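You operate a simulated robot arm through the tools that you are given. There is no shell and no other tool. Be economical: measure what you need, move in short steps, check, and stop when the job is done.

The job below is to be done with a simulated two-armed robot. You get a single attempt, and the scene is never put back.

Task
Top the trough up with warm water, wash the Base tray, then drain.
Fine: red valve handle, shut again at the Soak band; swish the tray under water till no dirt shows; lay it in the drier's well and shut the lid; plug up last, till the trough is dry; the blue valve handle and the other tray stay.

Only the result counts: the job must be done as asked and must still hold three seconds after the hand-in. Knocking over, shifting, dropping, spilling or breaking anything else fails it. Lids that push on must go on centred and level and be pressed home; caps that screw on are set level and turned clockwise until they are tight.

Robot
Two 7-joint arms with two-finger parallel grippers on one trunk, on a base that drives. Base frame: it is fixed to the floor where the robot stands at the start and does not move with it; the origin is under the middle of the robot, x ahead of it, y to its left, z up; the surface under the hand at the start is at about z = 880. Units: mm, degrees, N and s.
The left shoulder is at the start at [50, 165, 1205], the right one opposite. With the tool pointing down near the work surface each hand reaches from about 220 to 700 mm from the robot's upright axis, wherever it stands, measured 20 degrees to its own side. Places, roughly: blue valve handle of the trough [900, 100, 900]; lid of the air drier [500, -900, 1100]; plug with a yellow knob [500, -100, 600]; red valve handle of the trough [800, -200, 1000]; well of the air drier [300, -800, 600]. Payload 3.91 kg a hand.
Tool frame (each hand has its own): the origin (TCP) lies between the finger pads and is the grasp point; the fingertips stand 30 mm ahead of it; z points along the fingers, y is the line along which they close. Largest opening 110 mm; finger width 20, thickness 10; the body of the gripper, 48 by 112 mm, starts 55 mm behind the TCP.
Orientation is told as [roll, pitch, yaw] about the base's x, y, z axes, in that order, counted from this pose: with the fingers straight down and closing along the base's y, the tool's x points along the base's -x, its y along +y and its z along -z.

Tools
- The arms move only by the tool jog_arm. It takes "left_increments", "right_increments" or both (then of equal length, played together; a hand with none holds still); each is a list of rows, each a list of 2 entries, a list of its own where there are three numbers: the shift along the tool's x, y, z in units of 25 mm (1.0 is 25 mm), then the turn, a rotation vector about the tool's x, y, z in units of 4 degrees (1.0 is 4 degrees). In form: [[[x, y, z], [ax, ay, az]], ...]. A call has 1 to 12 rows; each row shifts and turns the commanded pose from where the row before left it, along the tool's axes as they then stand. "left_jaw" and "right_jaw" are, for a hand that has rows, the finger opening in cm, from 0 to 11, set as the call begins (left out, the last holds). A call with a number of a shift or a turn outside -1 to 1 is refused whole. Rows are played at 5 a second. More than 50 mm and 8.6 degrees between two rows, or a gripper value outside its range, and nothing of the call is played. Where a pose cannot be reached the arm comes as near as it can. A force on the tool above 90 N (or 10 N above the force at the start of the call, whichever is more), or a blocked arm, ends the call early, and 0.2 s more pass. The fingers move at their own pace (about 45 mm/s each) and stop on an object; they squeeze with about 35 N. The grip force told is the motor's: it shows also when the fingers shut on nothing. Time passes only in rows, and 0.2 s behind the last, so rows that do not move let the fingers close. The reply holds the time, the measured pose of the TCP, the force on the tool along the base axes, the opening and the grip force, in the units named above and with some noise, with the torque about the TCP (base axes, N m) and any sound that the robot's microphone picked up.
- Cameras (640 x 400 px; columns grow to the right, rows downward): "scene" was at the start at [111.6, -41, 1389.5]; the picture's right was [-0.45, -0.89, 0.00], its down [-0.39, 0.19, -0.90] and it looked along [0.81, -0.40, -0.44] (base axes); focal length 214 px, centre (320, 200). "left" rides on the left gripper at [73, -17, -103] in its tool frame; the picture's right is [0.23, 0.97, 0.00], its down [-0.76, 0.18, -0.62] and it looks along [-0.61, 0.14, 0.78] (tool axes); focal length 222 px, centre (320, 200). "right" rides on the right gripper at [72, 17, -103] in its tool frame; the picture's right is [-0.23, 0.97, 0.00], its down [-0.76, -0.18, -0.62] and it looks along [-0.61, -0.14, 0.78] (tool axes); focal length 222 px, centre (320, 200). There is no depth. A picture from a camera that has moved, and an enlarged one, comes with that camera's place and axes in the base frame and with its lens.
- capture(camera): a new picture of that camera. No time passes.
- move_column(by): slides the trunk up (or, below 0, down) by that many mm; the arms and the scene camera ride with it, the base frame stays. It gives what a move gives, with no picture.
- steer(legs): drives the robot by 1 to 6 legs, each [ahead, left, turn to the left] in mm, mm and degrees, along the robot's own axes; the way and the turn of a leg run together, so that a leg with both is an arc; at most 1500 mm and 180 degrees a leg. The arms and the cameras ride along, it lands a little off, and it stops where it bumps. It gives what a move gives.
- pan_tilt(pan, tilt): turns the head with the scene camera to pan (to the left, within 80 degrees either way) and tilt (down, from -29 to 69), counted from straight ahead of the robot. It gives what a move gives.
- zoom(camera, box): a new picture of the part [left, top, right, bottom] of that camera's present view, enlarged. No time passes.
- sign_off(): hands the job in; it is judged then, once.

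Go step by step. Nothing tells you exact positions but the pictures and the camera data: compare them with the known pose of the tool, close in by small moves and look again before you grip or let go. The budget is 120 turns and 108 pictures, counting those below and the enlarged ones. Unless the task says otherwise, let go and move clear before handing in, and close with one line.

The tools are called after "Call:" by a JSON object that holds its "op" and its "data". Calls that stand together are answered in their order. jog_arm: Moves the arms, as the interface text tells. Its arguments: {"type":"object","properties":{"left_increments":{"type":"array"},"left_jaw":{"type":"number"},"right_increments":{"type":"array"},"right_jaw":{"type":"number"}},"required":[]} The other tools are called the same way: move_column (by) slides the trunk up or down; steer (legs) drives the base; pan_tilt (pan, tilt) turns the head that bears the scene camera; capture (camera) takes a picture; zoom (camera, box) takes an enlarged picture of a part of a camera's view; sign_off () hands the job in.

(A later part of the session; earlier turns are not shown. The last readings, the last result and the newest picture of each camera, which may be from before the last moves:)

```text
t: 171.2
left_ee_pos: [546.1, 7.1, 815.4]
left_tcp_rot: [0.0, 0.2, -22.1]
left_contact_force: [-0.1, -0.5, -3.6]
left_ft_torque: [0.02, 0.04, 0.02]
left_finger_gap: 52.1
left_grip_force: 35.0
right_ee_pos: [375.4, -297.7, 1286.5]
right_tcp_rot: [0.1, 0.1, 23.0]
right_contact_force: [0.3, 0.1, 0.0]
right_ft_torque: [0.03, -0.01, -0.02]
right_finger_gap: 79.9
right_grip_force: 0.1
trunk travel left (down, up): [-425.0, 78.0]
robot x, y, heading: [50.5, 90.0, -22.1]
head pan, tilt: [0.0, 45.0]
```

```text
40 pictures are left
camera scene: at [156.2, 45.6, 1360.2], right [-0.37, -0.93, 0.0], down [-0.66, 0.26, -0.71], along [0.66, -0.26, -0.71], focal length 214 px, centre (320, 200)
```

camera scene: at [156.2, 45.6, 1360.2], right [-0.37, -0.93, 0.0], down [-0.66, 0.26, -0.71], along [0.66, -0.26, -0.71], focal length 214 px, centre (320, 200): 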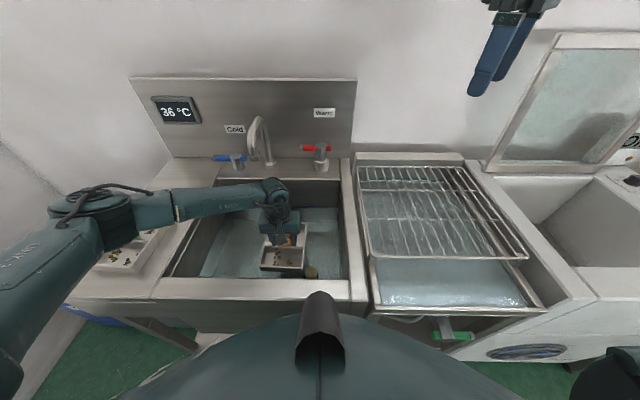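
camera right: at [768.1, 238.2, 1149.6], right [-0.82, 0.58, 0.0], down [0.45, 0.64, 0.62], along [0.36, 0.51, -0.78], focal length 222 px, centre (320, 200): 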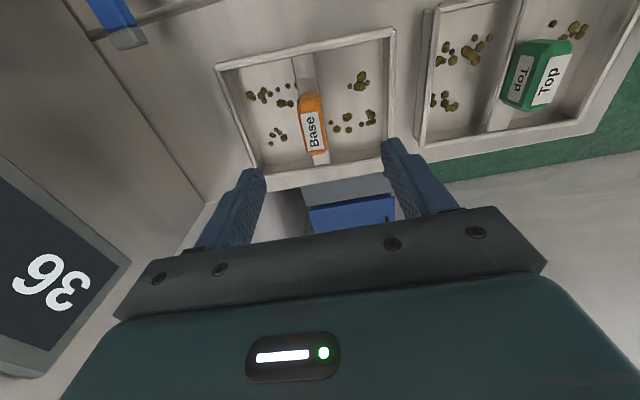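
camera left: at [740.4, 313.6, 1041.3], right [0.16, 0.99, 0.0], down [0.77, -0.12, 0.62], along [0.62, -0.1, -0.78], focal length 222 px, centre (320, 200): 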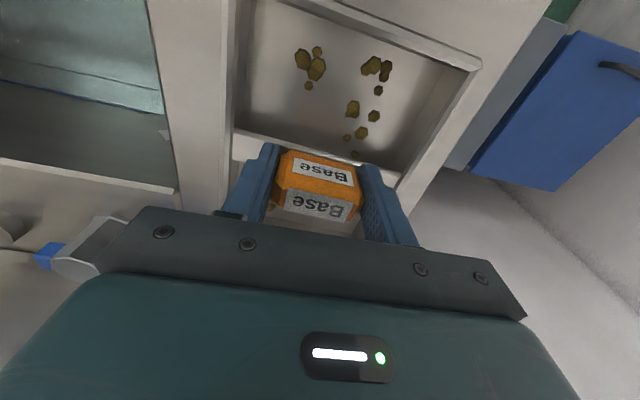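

Good. I lower it under water, shifting slightly left away from the plug knob.

Call:
{"op": "jog_arm", "data": {"left_increments": [[[-0.5, 1, 0], [0, 0, 0]], [[-0.5, 1, 0], [0, 0, 0]], [[0, 0.5, 1], [0, 0, 0]], [[0, 0, 1], [0, 0, 0]], [[0, 0, 1], [0, 0, 0]], [[0, 0, 0.6], [0, 0, 0]]]}}

Call:
{"op": "zoom", "data": {"camera": "scene", "box": [160, 150, 360, 310]}}

```text
t: 172.6
left_ee_pos: [593.4, 57.6, 726.2]
left_tcp_rot: [0.1, 0.3, -22.2]
left_contact_force: [-1.3, -0.2, -3.9]
left_ft_torque: [-0.03, 0.02, 0.0]
left_finger_gap: 52.5
left_grip_force: 35.0
right_ee_pos: [375.8, -297.9, 1285.6]
right_tcp_rot: [0.1, 0.1, 23.1]
right_contact_force: [0.2, 0.4, 1.2]
right_ft_torque: [-0.01, -0.01, 0.0]
right_finger_gap: 80.0
right_grip_force: 0.1
trunk travel left (down, up): [-425.0, 78.0]
robot x, y, heading: [53.2, 86.6, -21.9]
head pan, tilt: [0.0, 45.0]
```

```text
2.50 times, centred on (260, 230) of scene
camera zoom: at [156.5, 46.0, 1360.2], right [-0.37, -0.93, 0.0], down [-0.66, 0.26, -0.71], along [0.66, -0.26, -0.71], focal length 536 px, centre (470, 125)
```

zoom: 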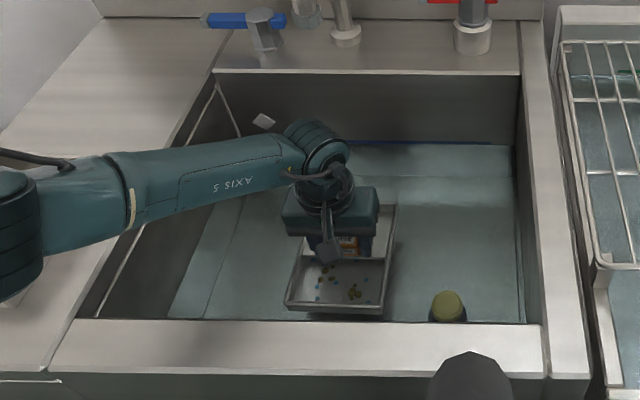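

The tray seems submerged; I swish it left-right and fore-aft and look at the dirt.

Call:
{"op": "jog_arm", "data": {"left_increments": [[[0, 0, 0.4], [0, 0, 0]], [[0, 1, 0], [0, 0, 0]], [[0, 1, 0], [0, 0, 0]], [[0, -1, 0], [0, 0, 0]], [[0, -1, 0], [0, 0, 0]], [[0, -1, 0], [0, 0, 0]], [[0, 1, 0], [0, 0, 0]], [[0, 1, 0], [0, 0, 0]], [[0, 1, 0], [0, 0, 0]], [[0, -1, 0], [0, 0, 0]], [[0, -1, 0], [0, 0, 0]], [[0, 0, 0], [0, 0, 0]]]}}

Call:
{"op": "zoom", "data": {"camera": "scene", "box": [160, 150, 360, 310]}}

Call:
{"op": "capture", "data": {"camera": "left"}}

```text
t: 175.2
left_ee_pos: [591.8, 56.6, 716.6]
left_tcp_rot: [0.0, 0.3, -22.1]
left_contact_force: [-0.4, 0.2, -4.1]
left_ft_torque: [0.04, -0.02, -0.05]
left_finger_gap: 51.8
left_grip_force: 35.5
right_ee_pos: [376.2, -297.9, 1286.4]
right_tcp_rot: [0.2, 0.1, 22.9]
right_contact_force: [0.2, -0.4, 0.8]
right_ft_torque: [0.02, -0.02, 0.02]
right_finger_gap: 80.2
right_grip_force: 0.0
trunk travel left (down, up): [-425.0, 78.0]
robot x, y, heading: [53.1, 87.8, -21.9]
head pan, tilt: [0.0, 45.0]
```

```text
2.50 times, centred on (260, 230) of scene
camera zoom: at [156.5, 46.2, 1360.2], right [-0.37, -0.93, 0.0], down [-0.66, 0.26, -0.71], along [0.66, -0.26, -0.71], focal length 536 px, centre (470, 125)
```

zoom: 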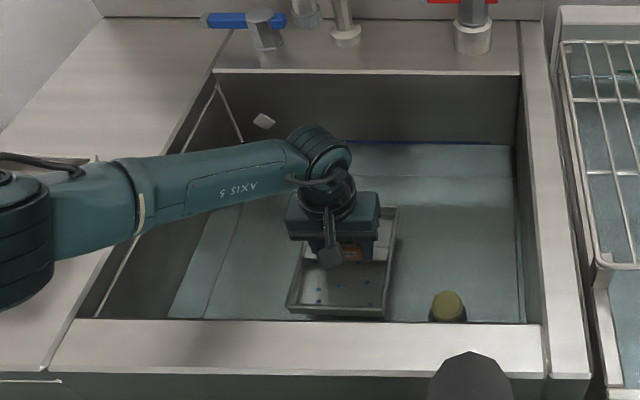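

```text
37 pictures are left
camera left: at [519.2, 69.2, 819.9], right [0.16, 0.99, 0.0], down [0.78, -0.12, 0.62], along [0.61, -0.1, -0.78], focal length 222 px, centre (320, 200)
```

left: 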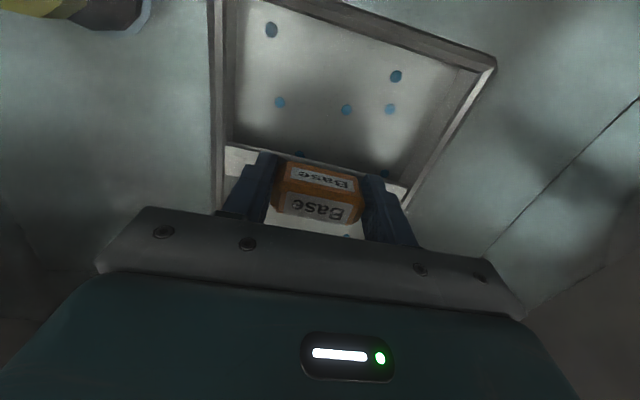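

The brown bits are gone from the near compartment but a few blue dots show. I swish more, also fore-aft.

Call:
{"op": "jog_arm", "data": {"left_increments": [[[-1, 0, 0], [0, 0, 0]], [[1, 0, 0], [0, 0, 0]], [[1, 0, 0], [0, 0, 0]], [[-1, 0, 0], [0, 0, 0]], [[0, 1, 0], [0, 0, 0]], [[0, 1, 0], [0, 0, 0]], [[0, -1, 0], [0, 0, 0]], [[0, -1, 0], [0, 0, 0]], [[0, 1, 0], [0, 0, 0]], [[0, 1, 0], [0, 0, 0]], [[0, -1, 0], [0, 0, 0]], [[0, -1, 0], [0, 0, 0]]]}}

Call:
{"op": "jog_arm", "data": {"left_increments": [[[-1, 0, 0], [0, 0, 0]], [[1, 0, 0], [0, 0, 0]], [[1, 0, 0], [0, 0, 0]], [[-1, 0, 0], [0, 0, 0]], [[0, 1, 0], [0, 0, 0]], [[0, 1, 0], [0, 0, 0]], [[0, -1, 0], [0, 0, 0]], [[0, -1, 0], [0, 0, 0]], [[0, 1, 0], [0, 0, 0]], [[0, 1, 0], [0, 0, 0]], [[0, -1, 0], [0, 0, 0]], [[0, -1, 0], [0, 0, 0]]]}}

Call:
{"op": "capture", "data": {"camera": "left"}}

```text
t: 177.8
left_ee_pos: [592.0, 57.1, 716.5]
left_tcp_rot: [0.1, 0.4, -22.2]
left_contact_force: [0.5, 1.0, -4.2]
left_ft_torque: [0.02, 0.0, 0.0]
left_finger_gap: 52.0
left_grip_force: 35.5
right_ee_pos: [375.6, -297.5, 1285.4]
right_tcp_rot: [0.1, 0.1, 23.1]
right_contact_force: [-1.4, 0.3, 0.7]
right_ft_torque: [0.02, 0.01, -0.02]
right_finger_gap: 80.1
right_grip_force: 0.1
trunk travel left (down, up): [-425.0, 78.0]
robot x, y, heading: [55.8, 85.4, -22.1]
head pan, tilt: [0.0, 45.0]
```

```text
t: 180.4
left_ee_pos: [593.4, 58.2, 716.0]
left_tcp_rot: [0.1, 0.3, -22.1]
left_contact_force: [-0.4, 0.9, -3.4]
left_ft_torque: [0.0, 0.01, -0.03]
left_finger_gap: 51.9
left_grip_force: 34.9
right_ee_pos: [374.8, -297.1, 1285.7]
right_tcp_rot: [0.1, 0.2, 23.0]
right_contact_force: [1.0, 0.2, 0.5]
right_ft_torque: [0.0, -0.01, 0.0]
right_finger_gap: 80.1
right_grip_force: 0.0
trunk travel left (down, up): [-425.0, 78.0]
robot x, y, heading: [52.1, 86.9, -22.0]
head pan, tilt: [0.0, 45.0]
```

```text
36 pictures are left
camera left: at [518.9, 69.0, 820.7], right [0.16, 0.99, 0.0], down [0.78, -0.12, 0.62], along [0.61, -0.1, -0.78], focal length 222 px, centre (320, 200)
```

left: 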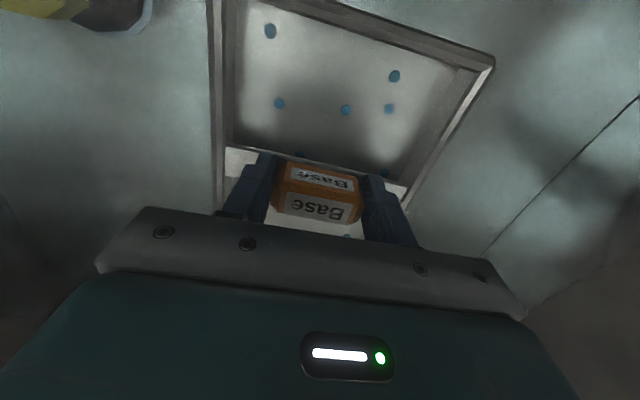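

The blue dots don't change, so they look like clinging water drops, not dirt. I lift the tray above the trough and inspect both compartments.

Call:
{"op": "jog_arm", "data": {"left_increments": [[[0, 0, -1], [0, 0, 0]], [[0, 0, -1], [0, 0, 0]], [[0, 0, -1], [0, 0, 0]], [[0, 0, -1], [0, 0, 0]], [[0, 0, -1], [0, 0, 0]], [[0, 0, -1], [0, 0, 0]], [[0, 0, -1], [0, 0, 0]], [[0, 0, -1], [0, 0, 0]], [[0, 0, -1], [0, 0, 0]], [[0, 0, -1], [0, 0, 0]], [[0, 0, -1], [0, 0, 0]], [[0, 0, -1], [0, 0, 0]]]}}

Call:
{"op": "jog_arm", "data": {"left_increments": [[[0, 0, -1], [0, 0, 0]], [[0, 0, -1], [0, 0, 0]], [[0.5, 0, 0], [0, 0, 0]], [[0, 0, 0], [0, 0, 0]], [[0, 0, 0], [0, 0, 0]], [[0, 0, 0], [0, 0, 0]], [[0, 0, 0], [0, 0, 0]], [[0, 0, 0], [0, 0, 0]]]}}

Call:
{"op": "zoom", "data": {"camera": "scene", "box": [180, 120, 340, 260]}}

Call:
{"op": "capture", "data": {"camera": "left"}}

```text
t: 183.0
left_ee_pos: [594.1, 56.0, 1016.5]
left_tcp_rot: [0.0, 0.4, -22.2]
left_contact_force: [-0.1, -0.9, -4.1]
left_ft_torque: [0.03, 0.07, 0.0]
left_finger_gap: 52.0
left_grip_force: 34.6
right_ee_pos: [376.3, -296.9, 1287.0]
right_tcp_rot: [0.2, 0.1, 23.0]
right_contact_force: [-0.4, -0.7, 0.3]
right_ft_torque: [-0.01, 0.0, 0.02]
right_finger_gap: 80.0
right_grip_force: 0.1
trunk travel left (down, up): [-425.0, 78.0]
robot x, y, heading: [55.5, 88.3, -22.0]
head pan, tilt: [0.0, 45.0]
```

```text
t: 184.8
left_ee_pos: [584.4, 62.1, 1065.3]
left_tcp_rot: [0.0, 0.3, -22.1]
left_contact_force: [0.3, -0.4, -3.3]
left_ft_torque: [0.03, 0.02, -0.02]
left_finger_gap: 51.7
left_grip_force: 34.7
right_ee_pos: [375.8, -297.6, 1285.9]
right_tcp_rot: [0.1, 0.1, 22.9]
right_contact_force: [0.0, -0.9, -0.3]
right_ft_torque: [-0.04, 0.03, 0.03]
right_finger_gap: 80.2
right_grip_force: 0.1
trunk travel left (down, up): [-425.0, 78.0]
robot x, y, heading: [54.3, 87.8, -21.7]
head pan, tilt: [0.0, 45.0]
```

```text
2.86 times, centred on (260, 190) of scene
camera zoom: at [156.4, 46.0, 1360.2], right [-0.37, -0.93, 0.0], down [-0.66, 0.26, -0.71], along [0.66, -0.26, -0.71], focal length 613 px, centre (491, 229)
```

zoom: 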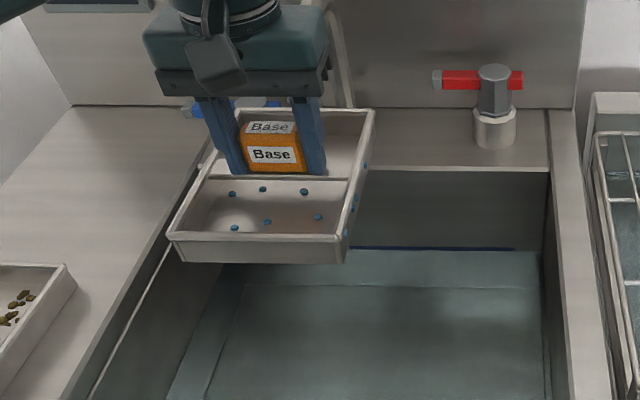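

```text
34 pictures are left
camera left: at [509.7, 73.3, 1170.5], right [0.16, 0.99, 0.0], down [0.78, -0.12, 0.62], along [0.61, -0.1, -0.79], focal length 222 px, centre (320, 200)
```

left: 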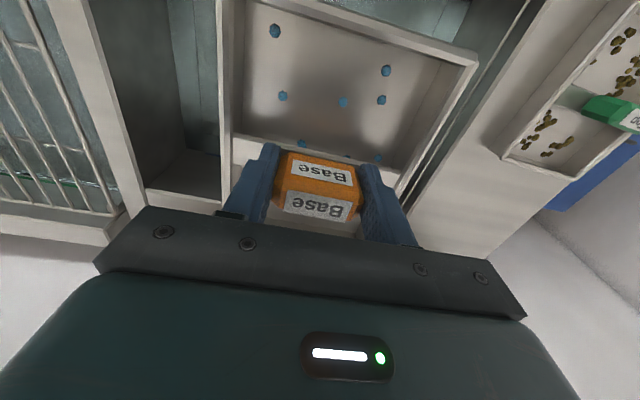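

Only water drops remain in the visible part. I check the far compartment with the right hand's camera.

Call:
{"op": "capture", "data": {"camera": "right"}}

```text
33 pictures are left
camera right: at [303.2, -310.4, 1389.1], right [-0.17, 0.99, 0.0], down [0.77, 0.13, 0.62], along [0.61, 0.11, -0.78], focal length 222 px, centre (320, 200)
```

right: 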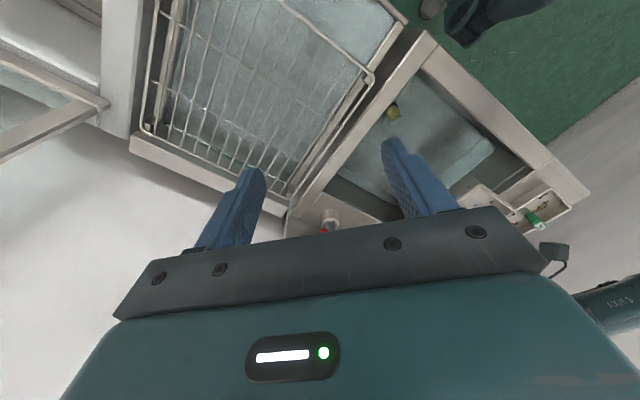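

I turn the tray a bit in place to see behind the handle.

Call:
{"op": "jog_arm", "data": {"left_increments": [[[0, 0, 0], [0, 0, -1]], [[0, 0, 0], [0, 0, -1]], [[0, 0, 0], [0, 0, -1]], [[0, 0, 0], [0, 0, -1]], [[0, 0, 0], [0, 0, -1]], [[0, 0, 0], [0, 0, -1]], [[0, 0, 0], [0, 0, -1]], [[0, 0, 0], [0, 0, -1]], [[0, 0, 0], [0, 0, -1]], [[0, 0, 0], [0, 0, -1]], [[0, 0, 0], [0, 0, -1]], [[0, 0, 0], [0, 0, -1]]]}}

Call:
{"op": "zoom", "data": {"camera": "scene", "box": [180, 120, 340, 260]}}

```text
t: 187.4
left_ee_pos: [583.2, 61.2, 1067.4]
left_tcp_rot: [0.2, 0.2, 26.0]
left_contact_force: [0.4, 0.1, -4.4]
left_ft_torque: [0.01, 0.05, 0.01]
left_finger_gap: 51.7
left_grip_force: 35.2
right_ee_pos: [376.3, -298.1, 1286.2]
right_tcp_rot: [0.1, 0.1, 23.1]
right_contact_force: [-0.5, 0.3, 0.6]
right_ft_torque: [-0.02, 0.0, -0.01]
right_finger_gap: 80.1
right_grip_force: 0.1
trunk travel left (down, up): [-425.0, 78.0]
robot x, y, heading: [54.1, 89.4, -22.0]
head pan, tilt: [0.0, 45.0]
```

```text
2.86 times, centred on (260, 190) of scene
camera zoom: at [156.4, 46.0, 1360.2], right [-0.37, -0.93, 0.0], down [-0.66, 0.26, -0.71], along [0.66, -0.26, -0.71], focal length 613 px, centre (491, 229)
```

zoom: 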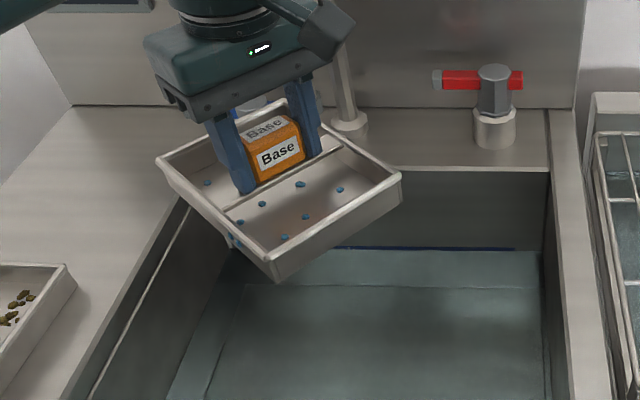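

Both compartments are clean. I turn the tray back and drive right toward the drier, then look.

Call:
{"op": "jog_arm", "data": {"left_increments": [[[0, 0, 0], [0, 0, 1]], [[0, 0, 0], [0, 0, 1]], [[0, 0, 0], [0, 0, 1]], [[0, 0, 0], [0, 0, 1]], [[0, 0, -0.5], [0, 0, 1]], [[0, 0, -0.5], [0, 0, 1]], [[0, 0, -0.5], [0, 0, 1]], [[0, 0, -0.5], [0, 0, 1]], [[0, 0, 0], [0, 0, 1]], [[0, 0, 0], [0, 0, 1]], [[0, 0, 0], [0, 0, 1]], [[0, 0, 0], [0, 0, 1]]]}}

Call:
{"op": "steer", "data": {"legs": [[-20, 0, 0], [0, -560, 0]]}}

Call:
{"op": "capture", "data": {"camera": "scene"}}

```text
t: 190.0
left_ee_pos: [583.6, 60.6, 1117.2]
left_tcp_rot: [0.0, 0.3, -22.3]
left_contact_force: [-0.2, -0.5, -3.0]
left_ft_torque: [0.0, 0.05, 0.0]
left_finger_gap: 51.9
left_grip_force: 35.0
right_ee_pos: [375.3, -297.7, 1285.9]
right_tcp_rot: [0.1, 0.2, 23.0]
right_contact_force: [0.2, 0.1, 0.8]
right_ft_torque: [-0.02, 0.01, -0.04]
right_finger_gap: 80.3
right_grip_force: 0.1
trunk travel left (down, up): [-425.0, 78.0]
robot x, y, heading: [50.3, 83.5, -21.9]
head pan, tilt: [0.0, 45.0]
```

```text
t: 195.8
left_ee_pos: [356.3, -449.8, 1117.2]
left_tcp_rot: [0.2, 0.3, -21.9]
left_contact_force: [0.5, -0.6, -2.8]
left_ft_torque: [-0.03, 0.04, 0.01]
left_finger_gap: 51.6
left_grip_force: 35.1
right_ee_pos: [150.0, -808.9, 1286.4]
right_tcp_rot: [0.1, 0.1, 23.2]
right_contact_force: [0.1, -0.2, 0.3]
right_ft_torque: [-0.02, 0.0, 0.02]
right_finger_gap: 80.0
right_grip_force: 0.1
trunk travel left (down, up): [-425.0, 78.0]
robot x, y, heading: [-176.0, -421.5, -21.8]
head pan, tilt: [0.0, 45.0]
```

```text
31 pictures are left
camera scene: at [-70.4, -466.2, 1360.2], right [-0.37, -0.93, 0.0], down [-0.66, 0.26, -0.71], along [0.66, -0.26, -0.71], focal length 214 px, centre (320, 200)
```

scene: 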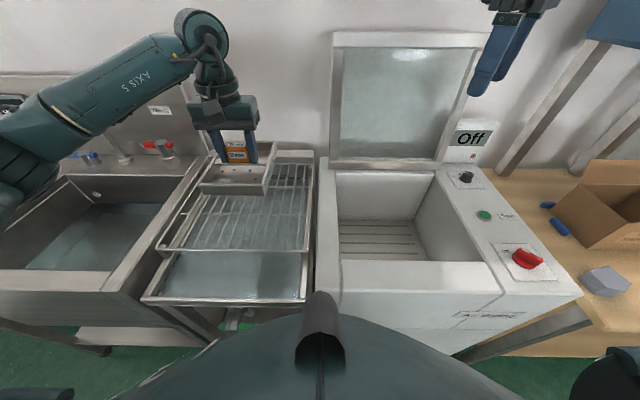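

The drier well spans about F 363–714, L −510…−857, floor z≈625, with the lid standing open behind. I drive another 230 mm right.

Call:
{"op": "steer", "data": {"legs": [[0, -230, 0]]}}

Call:
{"op": "jog_arm", "data": {"left_increments": [[[-0.2, -1, 0], [0, 0, 0]], [[-0.2, -1, 0], [0, 0, 0]], [[-0.2, -1, 0], [0, 0, 0]], [[-0.2, -1, 0], [0, 0, 0]], [[-0.2, -1, 0], [0, 0, 0]], [[-0.2, -1, 0], [0, 0, 0]]]}}

Call:
{"op": "capture", "data": {"camera": "scene"}}

```text
t: 197.1
left_ee_pos: [338.9, -490.6, 1115.4]
left_tcp_rot: [0.2, 0.4, -21.9]
left_contact_force: [-0.4, -0.8, -4.3]
left_ft_torque: [-0.04, 0.0, 0.03]
left_finger_gap: 51.6
left_grip_force: 35.7
right_ee_pos: [133.8, -849.5, 1286.2]
right_tcp_rot: [0.0, 0.1, 23.3]
right_contact_force: [0.2, 0.3, -0.1]
right_ft_torque: [0.01, 0.03, 0.0]
right_finger_gap: 80.2
right_grip_force: 0.1
trunk travel left (down, up): [-425.0, 78.0]
robot x, y, heading: [-191.1, -468.3, -21.7]
head pan, tilt: [0.0, 45.0]
stopped in leg 1: the robot was blocked; the commanded pose is now the measured one
```

```text
t: 198.4
left_ee_pos: [311.0, -641.4, 1115.3]
left_tcp_rot: [0.1, 0.3, -21.8]
left_contact_force: [0.3, 0.2, -3.2]
left_ft_torque: [-0.01, 0.01, -0.03]
left_finger_gap: 52.0
left_grip_force: 35.3
right_ee_pos: [133.2, -849.8, 1286.5]
right_tcp_rot: [0.2, 0.1, 23.3]
right_contact_force: [-1.0, -0.2, -0.1]
right_ft_torque: [0.01, -0.01, 0.02]
right_finger_gap: 80.1
right_grip_force: 0.0
trunk travel left (down, up): [-425.0, 78.0]
robot x, y, heading: [-191.1, -466.9, -21.7]
head pan, tilt: [0.0, 45.0]
```

```text
30 pictures are left
camera scene: at [-88.3, -508.0, 1360.2], right [-0.37, -0.93, 0.0], down [-0.66, 0.26, -0.71], along [0.66, -0.26, -0.71], focal length 214 px, centre (320, 200)
```

scene: 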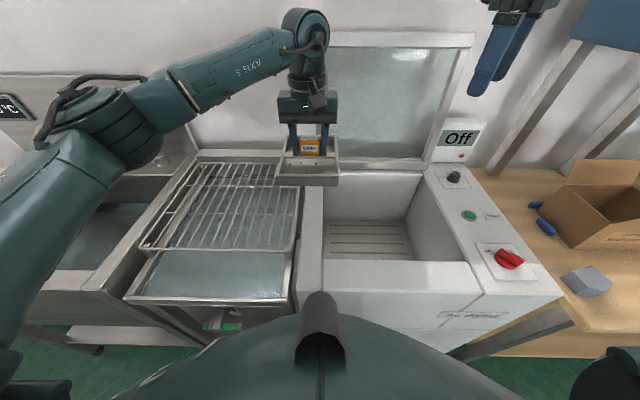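

The base stopped (something right of it), but the arm can cover the rest: I move the tray 130 mm further right over the well.

Call:
{"op": "jog_arm", "data": {"left_increments": [[[0, -1, 0], [0, 0, 0]], [[0, -1, 0], [0, 0, 0]], [[0, -1, 0], [0, 0, 0]], [[0, -1, 0], [0, 0, 0]], [[0, -1, 0], [0, 0, 0]], [[0, -0.4, 0], [0, 0, 0]]]}}

Call:
{"op": "capture", "data": {"camera": "left"}}

Call:
{"op": "capture", "data": {"camera": "scene"}}

```text
t: 199.8
left_ee_pos: [262.0, -765.8, 1116.2]
left_tcp_rot: [0.1, 0.4, -21.7]
left_contact_force: [0.6, 0.7, -3.9]
left_ft_torque: [0.0, 0.02, 0.01]
left_finger_gap: 51.6
left_grip_force: 35.0
right_ee_pos: [132.4, -850.5, 1285.3]
right_tcp_rot: [0.2, 0.1, 23.3]
right_contact_force: [0.3, -0.1, -1.1]
right_ft_torque: [0.0, -0.01, 0.01]
right_finger_gap: 80.3
right_grip_force: 0.0
trunk travel left (down, up): [-425.0, 78.0]
robot x, y, heading: [-191.6, -467.6, -21.5]
head pan, tilt: [0.0, 45.0]
```

```text
29 pictures are left
camera left: at [187.6, -754.5, 1219.4], right [0.15, 0.99, 0.0], down [0.78, -0.12, 0.62], along [0.61, -0.09, -0.79], focal length 222 px, centre (320, 200)
```

left: 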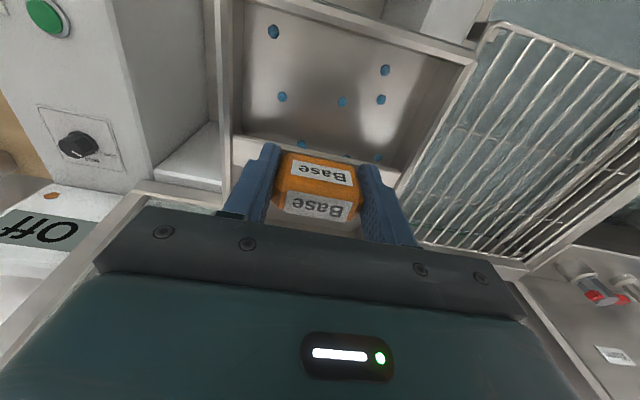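

```text
28 pictures are left
camera scene: at [-88.1, -507.4, 1360.2], right [-0.37, -0.93, 0.0], down [-0.66, 0.26, -0.71], along [0.66, -0.26, -0.71], focal length 214 px, centre (320, 200)
```

scene: 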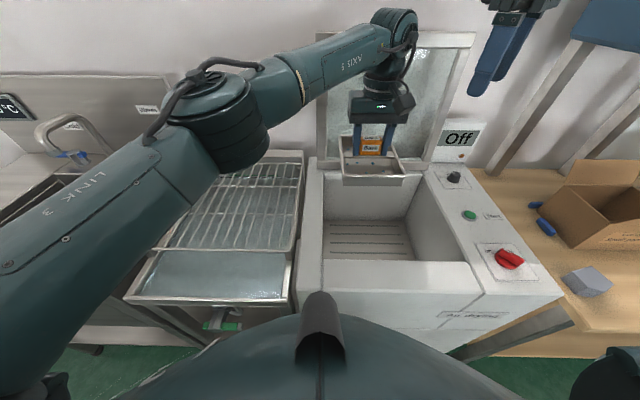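

I centre a little closer (F≈475, L≈−640) and lower toward the well floor.

Call:
{"op": "jog_arm", "data": {"left_increments": [[[0.75, -0.4, 0], [0, 0, 0]], [[0.75, -0.4, 0], [0, 0, 0]], [[0.7, -0.3, 0], [0, 0, 0]], [[0, 0, 1], [0, 0, 0]], [[0, 0, 1], [0, 0, 0]], [[0, 0, 1], [0, 0, 0]], [[0, 0, 1], [0, 0, 0]], [[0, 0, 1], [0, 0, 0]], [[0, 0, 1], [0, 0, 0]], [[0, 0, 1], [0, 0, 0]], [[0, 0, 1], [0, 0, 0]]]}}

Call:
{"op": "capture", "data": {"camera": "scene"}}

```text
t: 202.2
left_ee_pos: [199.4, -769.9, 915.5]
left_tcp_rot: [0.2, 0.4, -21.7]
left_contact_force: [0.1, -0.9, -3.0]
left_ft_torque: [0.03, 0.03, 0.0]
left_finger_gap: 51.9
left_grip_force: 34.6
right_ee_pos: [134.2, -849.3, 1286.2]
right_tcp_rot: [0.1, 0.0, 23.4]
right_contact_force: [-0.6, -0.2, 0.5]
right_ft_torque: [-0.03, 0.01, -0.03]
right_finger_gap: 80.1
right_grip_force: 0.1
trunk travel left (down, up): [-425.0, 78.0]
robot x, y, heading: [-192.8, -468.1, -21.7]
head pan, tilt: [0.0, 45.0]
```

```text
27 pictures are left
camera scene: at [-88.0, -507.5, 1360.2], right [-0.37, -0.93, 0.0], down [-0.66, 0.26, -0.71], along [0.66, -0.26, -0.71], focal length 214 px, centre (320, 200)
```

scene: 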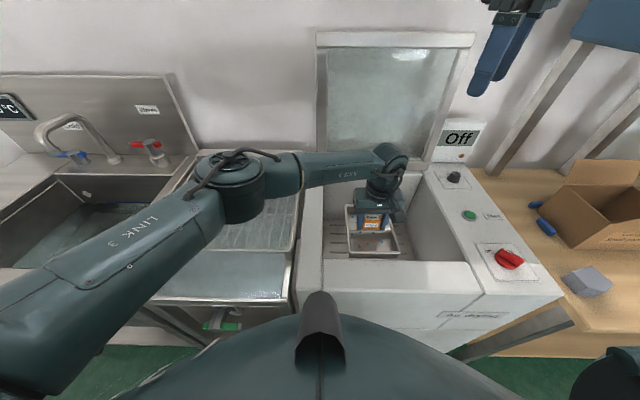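

Call:
{"op": "jog_arm", "data": {"left_increments": [[[0, 0, 1], [0, 0, 0]], [[0, 0, 1], [0, 0, 0]], [[0, 0, 1], [0, 0, 0]], [[0, 0, 1], [0, 0, 0]], [[0, 0, 1], [0, 0, 0]], [[0, 0, 1], [0, 0, 0]]]}}

Call:
{"op": "capture", "data": {"camera": "scene"}}

```text
t: 203.7
left_ee_pos: [207.3, -758.3, 775.3]
left_tcp_rot: [-0.4, -0.4, -21.3]
left_contact_force: [35.3, -16.3, 68.0]
left_ft_torque: [3.46, 10.3, 0.73]
left_finger_gap: 52.0
left_grip_force: 34.5
left hand out of reach, approached as far as the arm can: row 5, 6
right_ee_pos: [133.3, -847.2, 1288.2]
right_tcp_rot: [-0.1, 0.1, 23.3]
right_contact_force: [-0.8, 0.4, -0.1]
right_ft_torque: [0.0, -0.01, 0.0]
right_finger_gap: 79.8
right_grip_force: 0.0
trunk travel left (down, up): [-425.0, 78.0]
robot x, y, heading: [-190.2, -463.6, -21.5]
head pan, tilt: [0.0, 45.0]
```

```text
26 pictures are left
camera scene: at [-88.5, -505.9, 1362.1], right [-0.37, -0.93, 0.0], down [-0.66, 0.26, -0.71], along [0.66, -0.26, -0.71], focal length 214 px, centre (320, 200)
```

scene: 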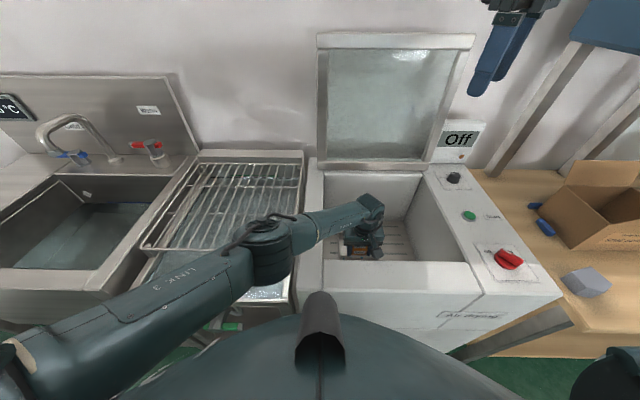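

The arm touched the drier's left wall on the way down. I back up at once, raise the trunk for a steeper forearm, and move a bit further into the well.

Call:
{"op": "jog_arm", "data": {"left_increments": [[[0, 0, -1], [0, 0, 0]], [[0, 0, -1], [0, 0, 0]], [[0, 0, -1], [0, 0, 0]], [[0, 0, -1], [0, 0, 0]], [[0, 0, -1], [0, 0, 0]]]}}

Call:
{"op": "move_column", "data": {"by": 78}}

Call:
{"op": "jog_arm", "data": {"left_increments": [[[-0.4, -0.8, 0], [0, 0, 0]], [[-0.4, -0.8, 0], [0, 0, 0]], [[0, 0, 0.8], [0, 0, 0]], [[0, 0, 0.8], [0, 0, 0]], [[0, 0, 0.8], [0, 0, 0]], [[0, 0, 0.8], [0, 0, 0]]]}}

Call:
{"op": "capture", "data": {"camera": "scene"}}

```text
t: 204.8
left_ee_pos: [202.7, -754.2, 889.8]
left_tcp_rot: [0.1, 0.2, -21.7]
left_contact_force: [-0.4, -0.2, -4.8]
left_ft_torque: [0.0, 0.02, -0.01]
left_finger_gap: 51.7
left_grip_force: 35.3
right_ee_pos: [133.6, -849.4, 1285.4]
right_tcp_rot: [0.1, 0.1, 23.3]
right_contact_force: [-0.1, -0.1, -0.5]
right_ft_torque: [-0.03, -0.03, 0.01]
right_finger_gap: 80.0
right_grip_force: 0.0
trunk travel left (down, up): [-425.0, 78.0]
robot x, y, heading: [-193.1, -467.3, -21.6]
head pan, tilt: [0.0, 45.0]
```

```text
t: 206.0
left_ee_pos: [203.6, -754.5, 967.3]
left_tcp_rot: [0.1, 0.4, -21.8]
left_contact_force: [0.2, 0.6, -4.0]
left_ft_torque: [-0.01, 0.05, 0.0]
left_finger_gap: 52.1
left_grip_force: 35.2
right_ee_pos: [133.4, -849.7, 1364.1]
right_tcp_rot: [0.0, 0.1, 23.3]
right_contact_force: [0.2, 0.1, -0.5]
right_ft_torque: [0.0, 0.03, -0.01]
right_finger_gap: 79.8
right_grip_force: 0.1
trunk travel left (down, up): [-503.0, 0.0]
robot x, y, heading: [-191.6, -465.8, -21.6]
head pan, tilt: [0.0, 45.0]
```

```text
t: 207.4
left_ee_pos: [219.2, -766.7, 896.2]
left_tcp_rot: [0.1, 0.3, -21.7]
left_contact_force: [0.8, -0.4, -4.8]
left_ft_torque: [-0.01, 0.03, 0.01]
left_finger_gap: 51.9
left_grip_force: 35.2
left hand out of reach, approached as far as the arm can: row 2, 3, 4, 5, 6
right_ee_pos: [133.3, -850.1, 1364.4]
right_tcp_rot: [0.2, 0.1, 23.3]
right_contact_force: [-0.1, 0.7, -0.2]
right_ft_torque: [-0.01, 0.02, -0.01]
right_finger_gap: 80.0
right_grip_force: 0.0
trunk travel left (down, up): [-503.0, 0.0]
robot x, y, heading: [-195.1, -469.2, -21.7]
head pan, tilt: [0.0, 45.0]
```

```text
25 pictures are left
camera scene: at [-88.4, -507.5, 1438.2], right [-0.37, -0.93, 0.0], down [-0.66, 0.26, -0.71], along [0.66, -0.26, -0.71], focal length 214 px, centre (320, 200)
```

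scene: 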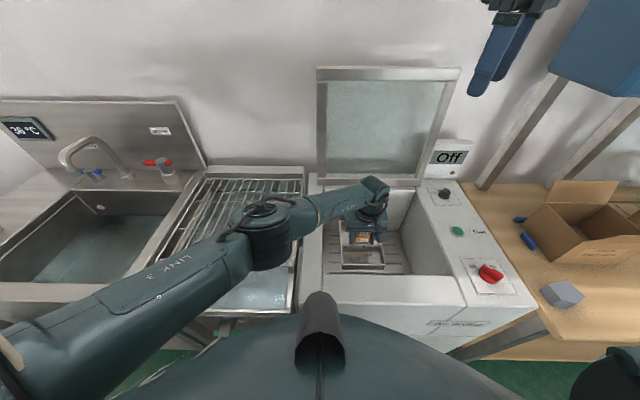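

Reaching across isn't possible for this arm. I raise the tray, bring it to the left arm's natural zone, and turn the base 45° right, which swings the tray over the well.

Call:
{"op": "jog_arm", "data": {"left_increments": [[[0, 0, -1], [0, 0, 0]], [[0, 0, -1], [0, 0, 0]], [[0, 0, -1], [0, 0, 0]], [[0, 0, -1], [0, 0, 0]], [[0, 0, -1], [0, 0, 0]], [[0, 0, -1], [0, 0, 0]], [[0, 0, -1], [0, 0, 0]], [[0, 0.5, -1], [0, 0, 0]], [[0, 1, 0], [0, 0, 0]], [[0, 1, 0], [0, 0, 0]], [[0, 1, 0], [0, 0, 0]], [[0, 1, 0], [0, 0, 0]]]}}

Call:
{"op": "jog_arm", "data": {"left_increments": [[[0.2, 1, 0], [0, 0, 0]], [[0.2, 1, 0], [0, 0, 0]], [[0.2, 1, 0], [0, 0, 0]], [[0.2, 1, 0], [0, 0, 0]], [[0.2, 1, 0], [0, 0, 0]], [[0.2, 1, 0], [0, 0, 0]], [[0, 1, 0], [0, 0, 0]], [[0, 1, 0], [0, 0, 0]], [[0, 1, 0], [0, 0, 0]]]}}

Call:
{"op": "steer", "data": {"legs": [[-15, 0, 0], [0, 0, -45]]}}

Call:
{"op": "pan_tilt", "data": {"pan": 40, "tilt": 50}}

Call:
{"op": "capture", "data": {"camera": "scene"}}

```text
t: 210.0
left_ee_pos: [263.7, -663.2, 1094.8]
left_tcp_rot: [0.0, 0.3, -21.8]
left_contact_force: [0.6, -0.6, -3.5]
left_ft_torque: [-0.02, 0.02, -0.02]
left_finger_gap: 51.6
left_grip_force: 35.4
right_ee_pos: [133.9, -848.8, 1364.1]
right_tcp_rot: [0.1, 0.0, 23.3]
right_contact_force: [0.4, -0.4, -0.2]
right_ft_torque: [-0.06, 0.0, -0.02]
right_finger_gap: 79.7
right_grip_force: 0.0
trunk travel left (down, up): [-503.0, 0.0]
robot x, y, heading: [-190.4, -468.5, -21.6]
head pan, tilt: [0.0, 45.0]
```

```text
t: 212.0
left_ee_pos: [318.5, -443.4, 1096.6]
left_tcp_rot: [-0.1, 0.5, -21.9]
left_contact_force: [-0.3, -0.6, -2.7]
left_ft_torque: [-0.03, 0.02, 0.01]
left_finger_gap: 51.9
left_grip_force: 34.9
right_ee_pos: [132.4, -848.4, 1364.2]
right_tcp_rot: [0.1, 0.1, 23.3]
right_contact_force: [-0.3, 0.2, -0.5]
right_ft_torque: [0.01, 0.01, 0.01]
right_finger_gap: 80.4
right_grip_force: 0.0
trunk travel left (down, up): [-503.0, 0.0]
robot x, y, heading: [-191.3, -464.9, -21.3]
head pan, tilt: [0.0, 45.0]
```

```text
t: 214.8
left_ee_pos: [174.3, -803.4, 1098.5]
left_tcp_rot: [0.1, 0.4, -66.6]
left_contact_force: [0.4, 0.1, -4.3]
left_ft_torque: [0.0, 0.02, -0.01]
left_finger_gap: 51.8
left_grip_force: 35.1
right_ee_pos: [-243.7, -961.1, 1365.9]
right_tcp_rot: [0.1, 0.1, -21.4]
right_contact_force: [-0.1, -0.4, 0.8]
right_ft_torque: [-0.02, 0.0, 0.02]
right_finger_gap: 79.8
right_grip_force: 0.1
trunk travel left (down, up): [-503.0, 0.0]
robot x, y, heading: [-206.9, -457.9, -66.3]
head pan, tilt: [0.0, 45.0]
```

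```text
t: 215.9
left_ee_pos: [173.2, -804.3, 1097.9]
left_tcp_rot: [0.1, 0.4, -66.5]
left_contact_force: [0.0, -0.1, -3.6]
left_ft_torque: [0.0, 0.02, -0.02]
left_finger_gap: 51.8
left_grip_force: 35.3
right_ee_pos: [-243.8, -961.3, 1364.1]
right_tcp_rot: [0.2, 0.1, -21.3]
right_contact_force: [0.2, 0.1, 1.1]
right_ft_torque: [-0.01, -0.01, 0.0]
right_finger_gap: 80.2
right_grip_force: 0.0
trunk travel left (down, up): [-503.0, 0.0]
robot x, y, heading: [-209.4, -460.0, -66.4]
head pan, tilt: [40.0, 50.0]
```

```text
24 pictures are left
camera scene: at [-124.3, -522.2, 1431.3], right [-0.44, -0.9, 0.0], down [-0.69, 0.34, -0.64], along [0.58, -0.29, -0.77], focal length 214 px, centre (320, 200)
```

scene: 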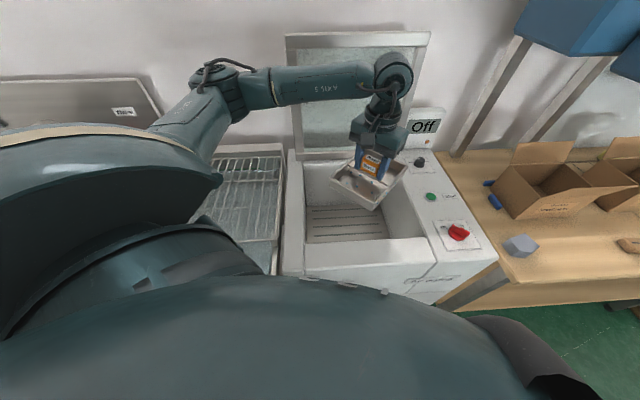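

The tray is over the well. I square it up with the drier and move it slightly deeper in.

Call:
{"op": "jog_arm", "data": {"left_increments": [[[0, 0, 0], [0, 0, -1]], [[0, 0, 0], [0, 0, -1]], [[0, 0, 0], [0, 0, -1]], [[0, 0, 0], [0, 0, -1]], [[0, 0, 0], [0, 0, -1]], [[0, 0, 0], [0, 0, -1]], [[0, 0, 0], [0, 0, -1]], [[0, 0, 0], [0, 0, -1]], [[0, 0, 0], [0, 0, -1]], [[0, 0, 0], [0, 0, -1]], [[0, 0, 0], [0, 0, -1]]]}}

Call:
{"op": "jog_arm", "data": {"left_increments": [[[-1, 0, 0], [0, 0, 0]], [[-1, 0, 0], [0, 0, 0]], [[0, 0, 1], [0, 0, 0]], [[0, 0, 1], [0, 0, 0]], [[0, 0, 1], [0, 0, 0]], [[0, 0, 1], [0, 0, 0]], [[0, 0, 1], [0, 0, 0]], [[0, 0, 1], [0, 0, 0]], [[0, 0, 1], [0, 0, 0]]]}}

Call:
{"op": "capture", "data": {"camera": "scene"}}

```text
t: 218.3
left_ee_pos: [174.6, -801.6, 1097.3]
left_tcp_rot: [0.3, 0.2, -22.5]
left_contact_force: [-0.4, -0.6, -3.6]
left_ft_torque: [-0.01, 0.01, 0.02]
left_finger_gap: 51.7
left_grip_force: 34.7
right_ee_pos: [-243.9, -960.5, 1364.5]
right_tcp_rot: [0.1, 0.0, -21.4]
right_contact_force: [0.7, 0.4, -0.2]
right_ft_torque: [0.01, -0.01, 0.01]
right_finger_gap: 79.9
right_grip_force: 0.1
trunk travel left (down, up): [-503.0, 0.0]
robot x, y, heading: [-209.5, -460.3, -66.5]
head pan, tilt: [40.0, 50.0]
```

```text
t: 220.3
left_ee_pos: [220.2, -821.8, 919.8]
left_tcp_rot: [0.3, 0.1, -22.5]
left_contact_force: [-0.6, -0.2, -3.8]
left_ft_torque: [-0.02, -0.01, -0.01]
left_finger_gap: 51.8
left_grip_force: 34.8
right_ee_pos: [-243.2, -963.2, 1365.1]
right_tcp_rot: [0.1, 0.1, -21.3]
right_contact_force: [0.0, -0.2, -0.6]
right_ft_torque: [0.0, 0.04, 0.03]
right_finger_gap: 80.1
right_grip_force: 0.0
trunk travel left (down, up): [-503.0, 0.0]
robot x, y, heading: [-205.4, -458.7, -66.1]
head pan, tilt: [40.0, 50.0]
```

```text
23 pictures are left
camera scene: at [-124.1, -522.3, 1431.3], right [-0.44, -0.9, 0.0], down [-0.69, 0.34, -0.64], along [0.58, -0.28, -0.77], focal length 214 px, centre (320, 200)
```

scene: 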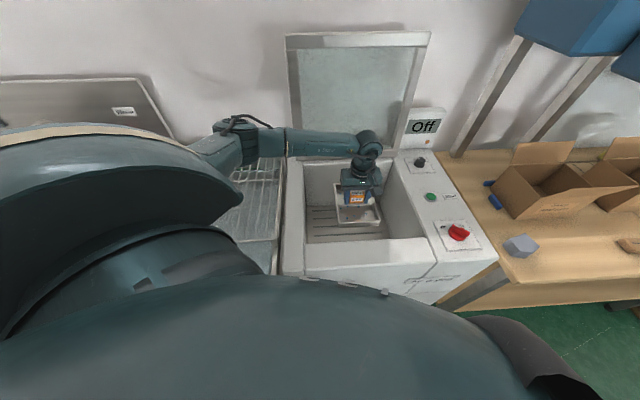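

Clearance over the drier's left wall looks adequate this time; I continue down, watching forces.

Call:
{"op": "jog_arm", "data": {"left_increments": [[[0, 0, 1], [0, 0, 0]], [[0, 0, 1], [0, 0, 0]], [[0, 0, 1], [0, 0, 0]], [[0, 0, 1], [0, 0, 0]], [[0, 0, 1], [0, 0, 0]], [[0, 0, 1], [0, 0, 0]]]}}

Call:
{"op": "capture", "data": {"camera": "scene"}}

```text
t: 221.7
left_ee_pos: [219.5, -820.7, 771.3]
left_tcp_rot: [0.3, 0.2, -22.4]
left_contact_force: [1.1, 0.4, -3.1]
left_ft_torque: [0.02, -0.01, 0.0]
left_finger_gap: 51.7
left_grip_force: 34.7
right_ee_pos: [-242.5, -961.4, 1362.7]
right_tcp_rot: [0.1, 0.1, -21.3]
right_contact_force: [-0.5, -0.5, -0.3]
right_ft_torque: [-0.02, -0.03, -0.01]
right_finger_gap: 80.3
right_grip_force: 0.0
trunk travel left (down, up): [-503.0, 0.0]
robot x, y, heading: [-207.1, -460.9, -66.3]
head pan, tilt: [40.0, 50.0]
```

```text
22 pictures are left
camera scene: at [-124.2, -522.4, 1431.3], right [-0.44, -0.9, 0.0], down [-0.69, 0.34, -0.64], along [0.58, -0.28, -0.77], focal length 214 px, centre (320, 200)
```

scene: 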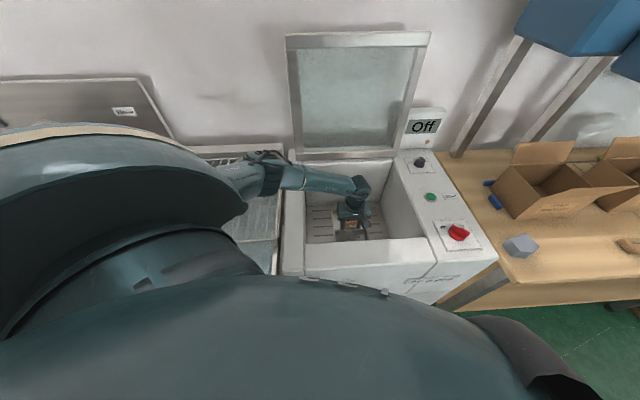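

Call:
{"op": "jog_arm", "data": {"left_increments": [[[0, 0, 0.8], [0, 0, 0]], [[0, 0, 0.8], [0, 0, 0]], [[0, 0, 0.6], [0, 0, 0]], [[0, 0, 0.4], [0, 0, 0]]]}}

Call:
{"op": "capture", "data": {"camera": "left"}}

Call:
{"op": "zoom", "data": {"camera": "scene", "box": [220, 120, 440, 280]}}

```text
t: 222.7
left_ee_pos: [217.3, -819.4, 706.5]
left_tcp_rot: [0.3, 0.2, -22.5]
left_contact_force: [0.4, 0.7, -4.0]
left_ft_torque: [0.02, -0.02, 0.01]
left_finger_gap: 51.8
left_grip_force: 35.1
right_ee_pos: [-244.1, -961.6, 1364.1]
right_tcp_rot: [0.1, 0.0, -21.4]
right_contact_force: [-0.7, -0.4, -0.3]
right_ft_torque: [-0.01, -0.01, 0.03]
right_finger_gap: 80.0
right_grip_force: 0.1
trunk travel left (down, up): [-503.0, 0.0]
robot x, y, heading: [-205.2, -462.2, -66.5]
head pan, tilt: [40.0, 50.0]
```

```text
21 pictures are left
camera left: at [144.6, -807.8, 810.5], right [0.16, 0.99, 0.01], down [0.77, -0.13, 0.62], along [0.61, -0.1, -0.78], focal length 222 px, centre (320, 200)
```

left: 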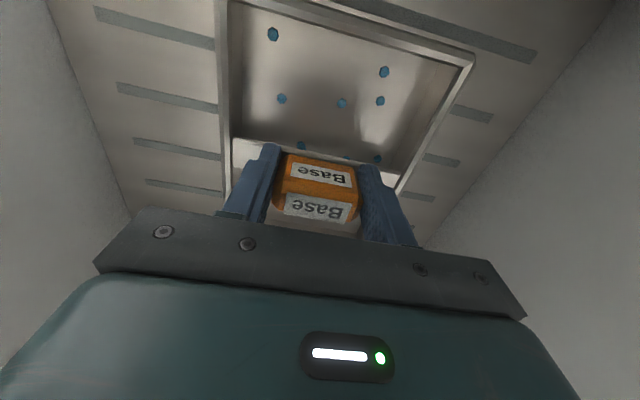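

```text
2.50 times, centred on (330, 200) of scene
camera zoom: at [-124.3, -522.2, 1431.3], right [-0.44, -0.9, 0.0], down [-0.69, 0.34, -0.64], along [0.58, -0.28, -0.77], focal length 536 px, centre (295, 200)
```

zoom: 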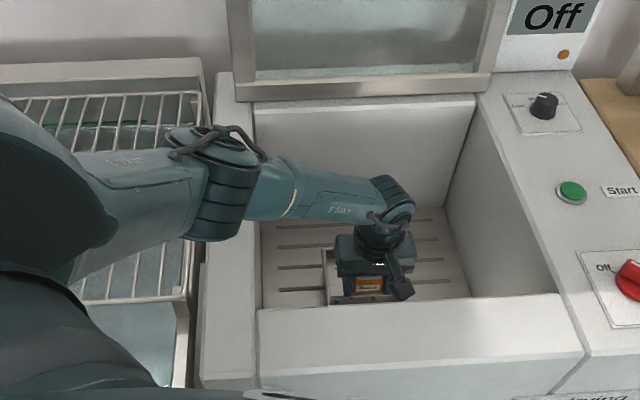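

Call:
{"op": "jog_arm", "data": {"left_increments": [[[0, 0, 0.4], [0, 0, 0]], [[0, 0, 0.3], [0, 0, 0]], [[0, 0, 0.3], [0, 0, 0]]]}}

```text
t: 223.5
left_ee_pos: [219.1, -819.2, 681.0]
left_tcp_rot: [0.3, 0.2, -22.5]
left_contact_force: [-1.1, 0.9, -3.2]
left_ft_torque: [-0.03, 0.02, -0.01]
left_finger_gap: 51.6
left_grip_force: 34.5
right_ee_pos: [-245.0, -962.2, 1364.3]
right_tcp_rot: [0.1, 0.1, -21.5]
right_contact_force: [0.0, 0.3, 0.7]
right_ft_torque: [-0.05, 0.03, 0.01]
right_finger_gap: 79.9
right_grip_force: 0.0
trunk travel left (down, up): [-503.0, 0.0]
robot x, y, heading: [-207.3, -464.2, -66.3]
head pan, tilt: [40.0, 50.0]
```

Call:
{"op": "jog_arm", "data": {"left_increments": [[[0, 0, 0.3], [0, 0, 0]], [[0, 0, 0.3], [0, 0, 0]]]}}

Call:
{"op": "zoom", "data": {"camera": "scene", "box": [220, 120, 440, 280]}}

Call:
{"op": "capture", "data": {"camera": "left"}}

```text
t: 224.1
left_ee_pos: [219.7, -820.4, 682.5]
left_tcp_rot: [0.3, 0.2, -22.5]
left_contact_force: [1.0, 0.6, -4.3]
left_ft_torque: [0.01, 0.02, -0.03]
left_finger_gap: 51.8
left_grip_force: 34.9
left hand out of reach, approached as far as the arm can: row 1, 2
right_ee_pos: [-243.4, -962.4, 1364.0]
right_tcp_rot: [0.1, 0.2, -21.5]
right_contact_force: [0.1, -0.4, 0.2]
right_ft_torque: [-0.02, 0.02, -0.02]
right_finger_gap: 79.9
right_grip_force: 0.0
trunk travel left (down, up): [-503.0, 0.0]
robot x, y, heading: [-207.9, -462.3, -66.2]
head pan, tilt: [40.0, 50.0]
```

```text
2.50 times, centred on (330, 200) of scene
camera zoom: at [-124.2, -522.1, 1431.3], right [-0.44, -0.9, 0.0], down [-0.69, 0.34, -0.64], along [0.58, -0.28, -0.77], focal length 536 px, centre (295, 200)
```

zoom: 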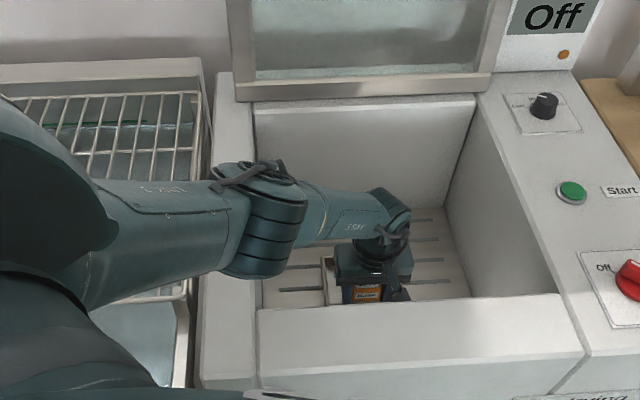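

```text
18 pictures are left
camera left: at [145.1, -807.7, 785.7], right [0.16, 0.99, 0.01], down [0.77, -0.13, 0.62], along [0.61, -0.1, -0.78], focal length 222 px, centre (320, 200)
```

left: 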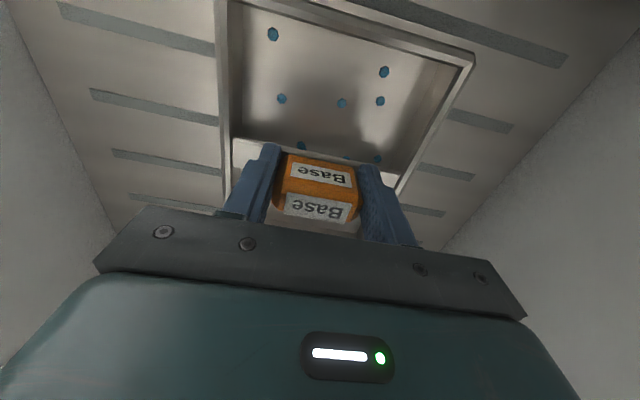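

The arm is at full stretch; I lower the trunk in small steps until the tray touches the floor.

Call:
{"op": "move_column", "data": {"by": -12}}

Call:
{"op": "move_column", "data": {"by": -8}}

```text
t: 224.7
left_ee_pos: [219.2, -822.1, 677.4]
left_tcp_rot: [-0.1, -0.3, -22.5]
left_contact_force: [-1.4, 10.1, 57.3]
left_ft_torque: [0.75, 0.72, -0.42]
left_finger_gap: 51.9
left_grip_force: 35.1
right_ee_pos: [-248.0, -956.4, 1355.4]
right_tcp_rot: [-0.1, -0.2, -21.5]
right_contact_force: [-0.5, 0.6, 0.0]
right_ft_torque: [-0.01, -0.02, 0.03]
right_finger_gap: 80.0
right_grip_force: 0.0
trunk travel left (down, up): [-491.0, 12.0]
robot x, y, heading: [-206.5, -459.0, -66.3]
head pan, tilt: [40.0, 50.0]
```

```text
t: 225.1
left_ee_pos: [221.9, -827.5, 677.5]
left_tcp_rot: [0.0, -0.3, -22.3]
left_contact_force: [-1.1, 1.8, 40.5]
left_ft_torque: [1.69, 0.4, 0.18]
left_finger_gap: 52.0
left_grip_force: 35.1
right_ee_pos: [-245.4, -959.4, 1349.8]
right_tcp_rot: [0.1, -0.1, -21.3]
right_contact_force: [0.6, -0.1, 0.1]
right_ft_torque: [0.02, 0.02, 0.02]
right_finger_gap: 79.8
right_grip_force: 0.1
trunk travel left (down, up): [-488.0, 15.0]
robot x, y, heading: [-206.8, -462.4, -66.2]
head pan, tilt: [40.0, 50.0]
stopped: the force on the tool passed its limit at 98 N (the readings are from after the stop); the commanded pose is now the measured one
```

The tray rests on the well floor. I open the fingers and rise straight up.

Call:
{"op": "jog_arm", "data": {"left_increments": [[[0, 0, -0.1], [0, 0, 0]], [[0, 0, 0], [0, 0, 0]], [[0, 0, 0], [0, 0, 0]], [[0, 0, 0], [0, 0, 0]]], "left_jaw": 7.2}}

Call:
{"op": "jog_arm", "data": {"left_increments": [[[0, 0, -0.5], [0, 0, 0]], [[0, 0, -0.7], [0, 0, 0]], [[0, 0, -1], [0, 0, 0]], [[0, 0, -1], [0, 0, 0]], [[0, 0, -1], [0, 0, 0]], [[0, 0, -1], [0, 0, 0]], [[0, 0, -1], [0, 0, 0]], [[0, 0, -1], [0, 0, 0]], [[0, 0, -1], [0, 0, 0]], [[0, 0, -1], [0, 0, 0]], [[0, 0, -1], [0, 0, 0]], [[0, 0, -1], [0, 0, 0]]]}}

Call:
{"op": "capture", "data": {"camera": "scene"}}

```text
t: 226.1
left_ee_pos: [221.7, -824.9, 676.9]
left_tcp_rot: [-0.1, -0.2, -22.4]
left_contact_force: [-3.3, -10.0, 22.4]
left_ft_torque: [0.28, -0.14, -0.05]
left_finger_gap: 67.5
left_grip_force: 0.0
right_ee_pos: [-245.9, -959.6, 1349.9]
right_tcp_rot: [0.1, 0.0, -21.3]
right_contact_force: [-0.7, -0.1, 0.5]
right_ft_torque: [-0.01, 0.0, -0.02]
right_finger_gap: 80.1
right_grip_force: 0.1
trunk travel left (down, up): [-488.0, 15.0]
robot x, y, heading: [-208.6, -461.1, -66.3]
head pan, tilt: [40.0, 50.0]
```

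```text
t: 228.7
left_ee_pos: [221.1, -824.2, 955.6]
left_tcp_rot: [0.3, -0.1, -22.4]
left_contact_force: [0.2, -0.6, 0.3]
left_ft_torque: [0.01, 0.01, 0.02]
left_finger_gap: 72.0
left_grip_force: 0.0
right_ee_pos: [-244.2, -961.5, 1349.5]
right_tcp_rot: [0.1, 0.1, -21.4]
right_contact_force: [0.2, -0.7, -0.4]
right_ft_torque: [-0.03, -0.01, -0.03]
right_finger_gap: 80.3
right_grip_force: 0.1
trunk travel left (down, up): [-488.0, 15.0]
robot x, y, heading: [-210.7, -458.5, -66.3]
head pan, tilt: [40.0, 50.0]
```

```text
17 pictures are left
camera scene: at [-124.7, -521.5, 1416.5], right [-0.44, -0.9, 0.0], down [-0.69, 0.34, -0.64], along [0.58, -0.28, -0.77], focal length 214 px, centre (320, 200)
```

scene: 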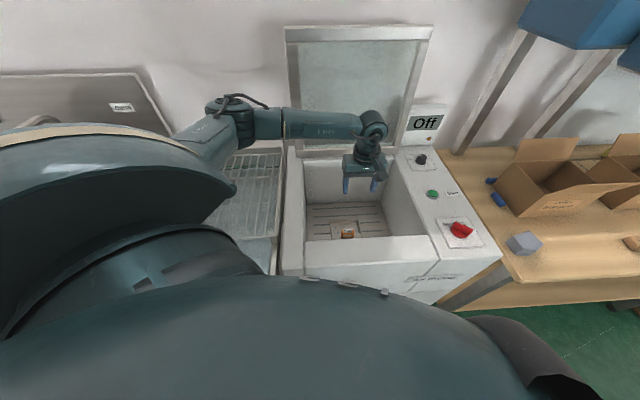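

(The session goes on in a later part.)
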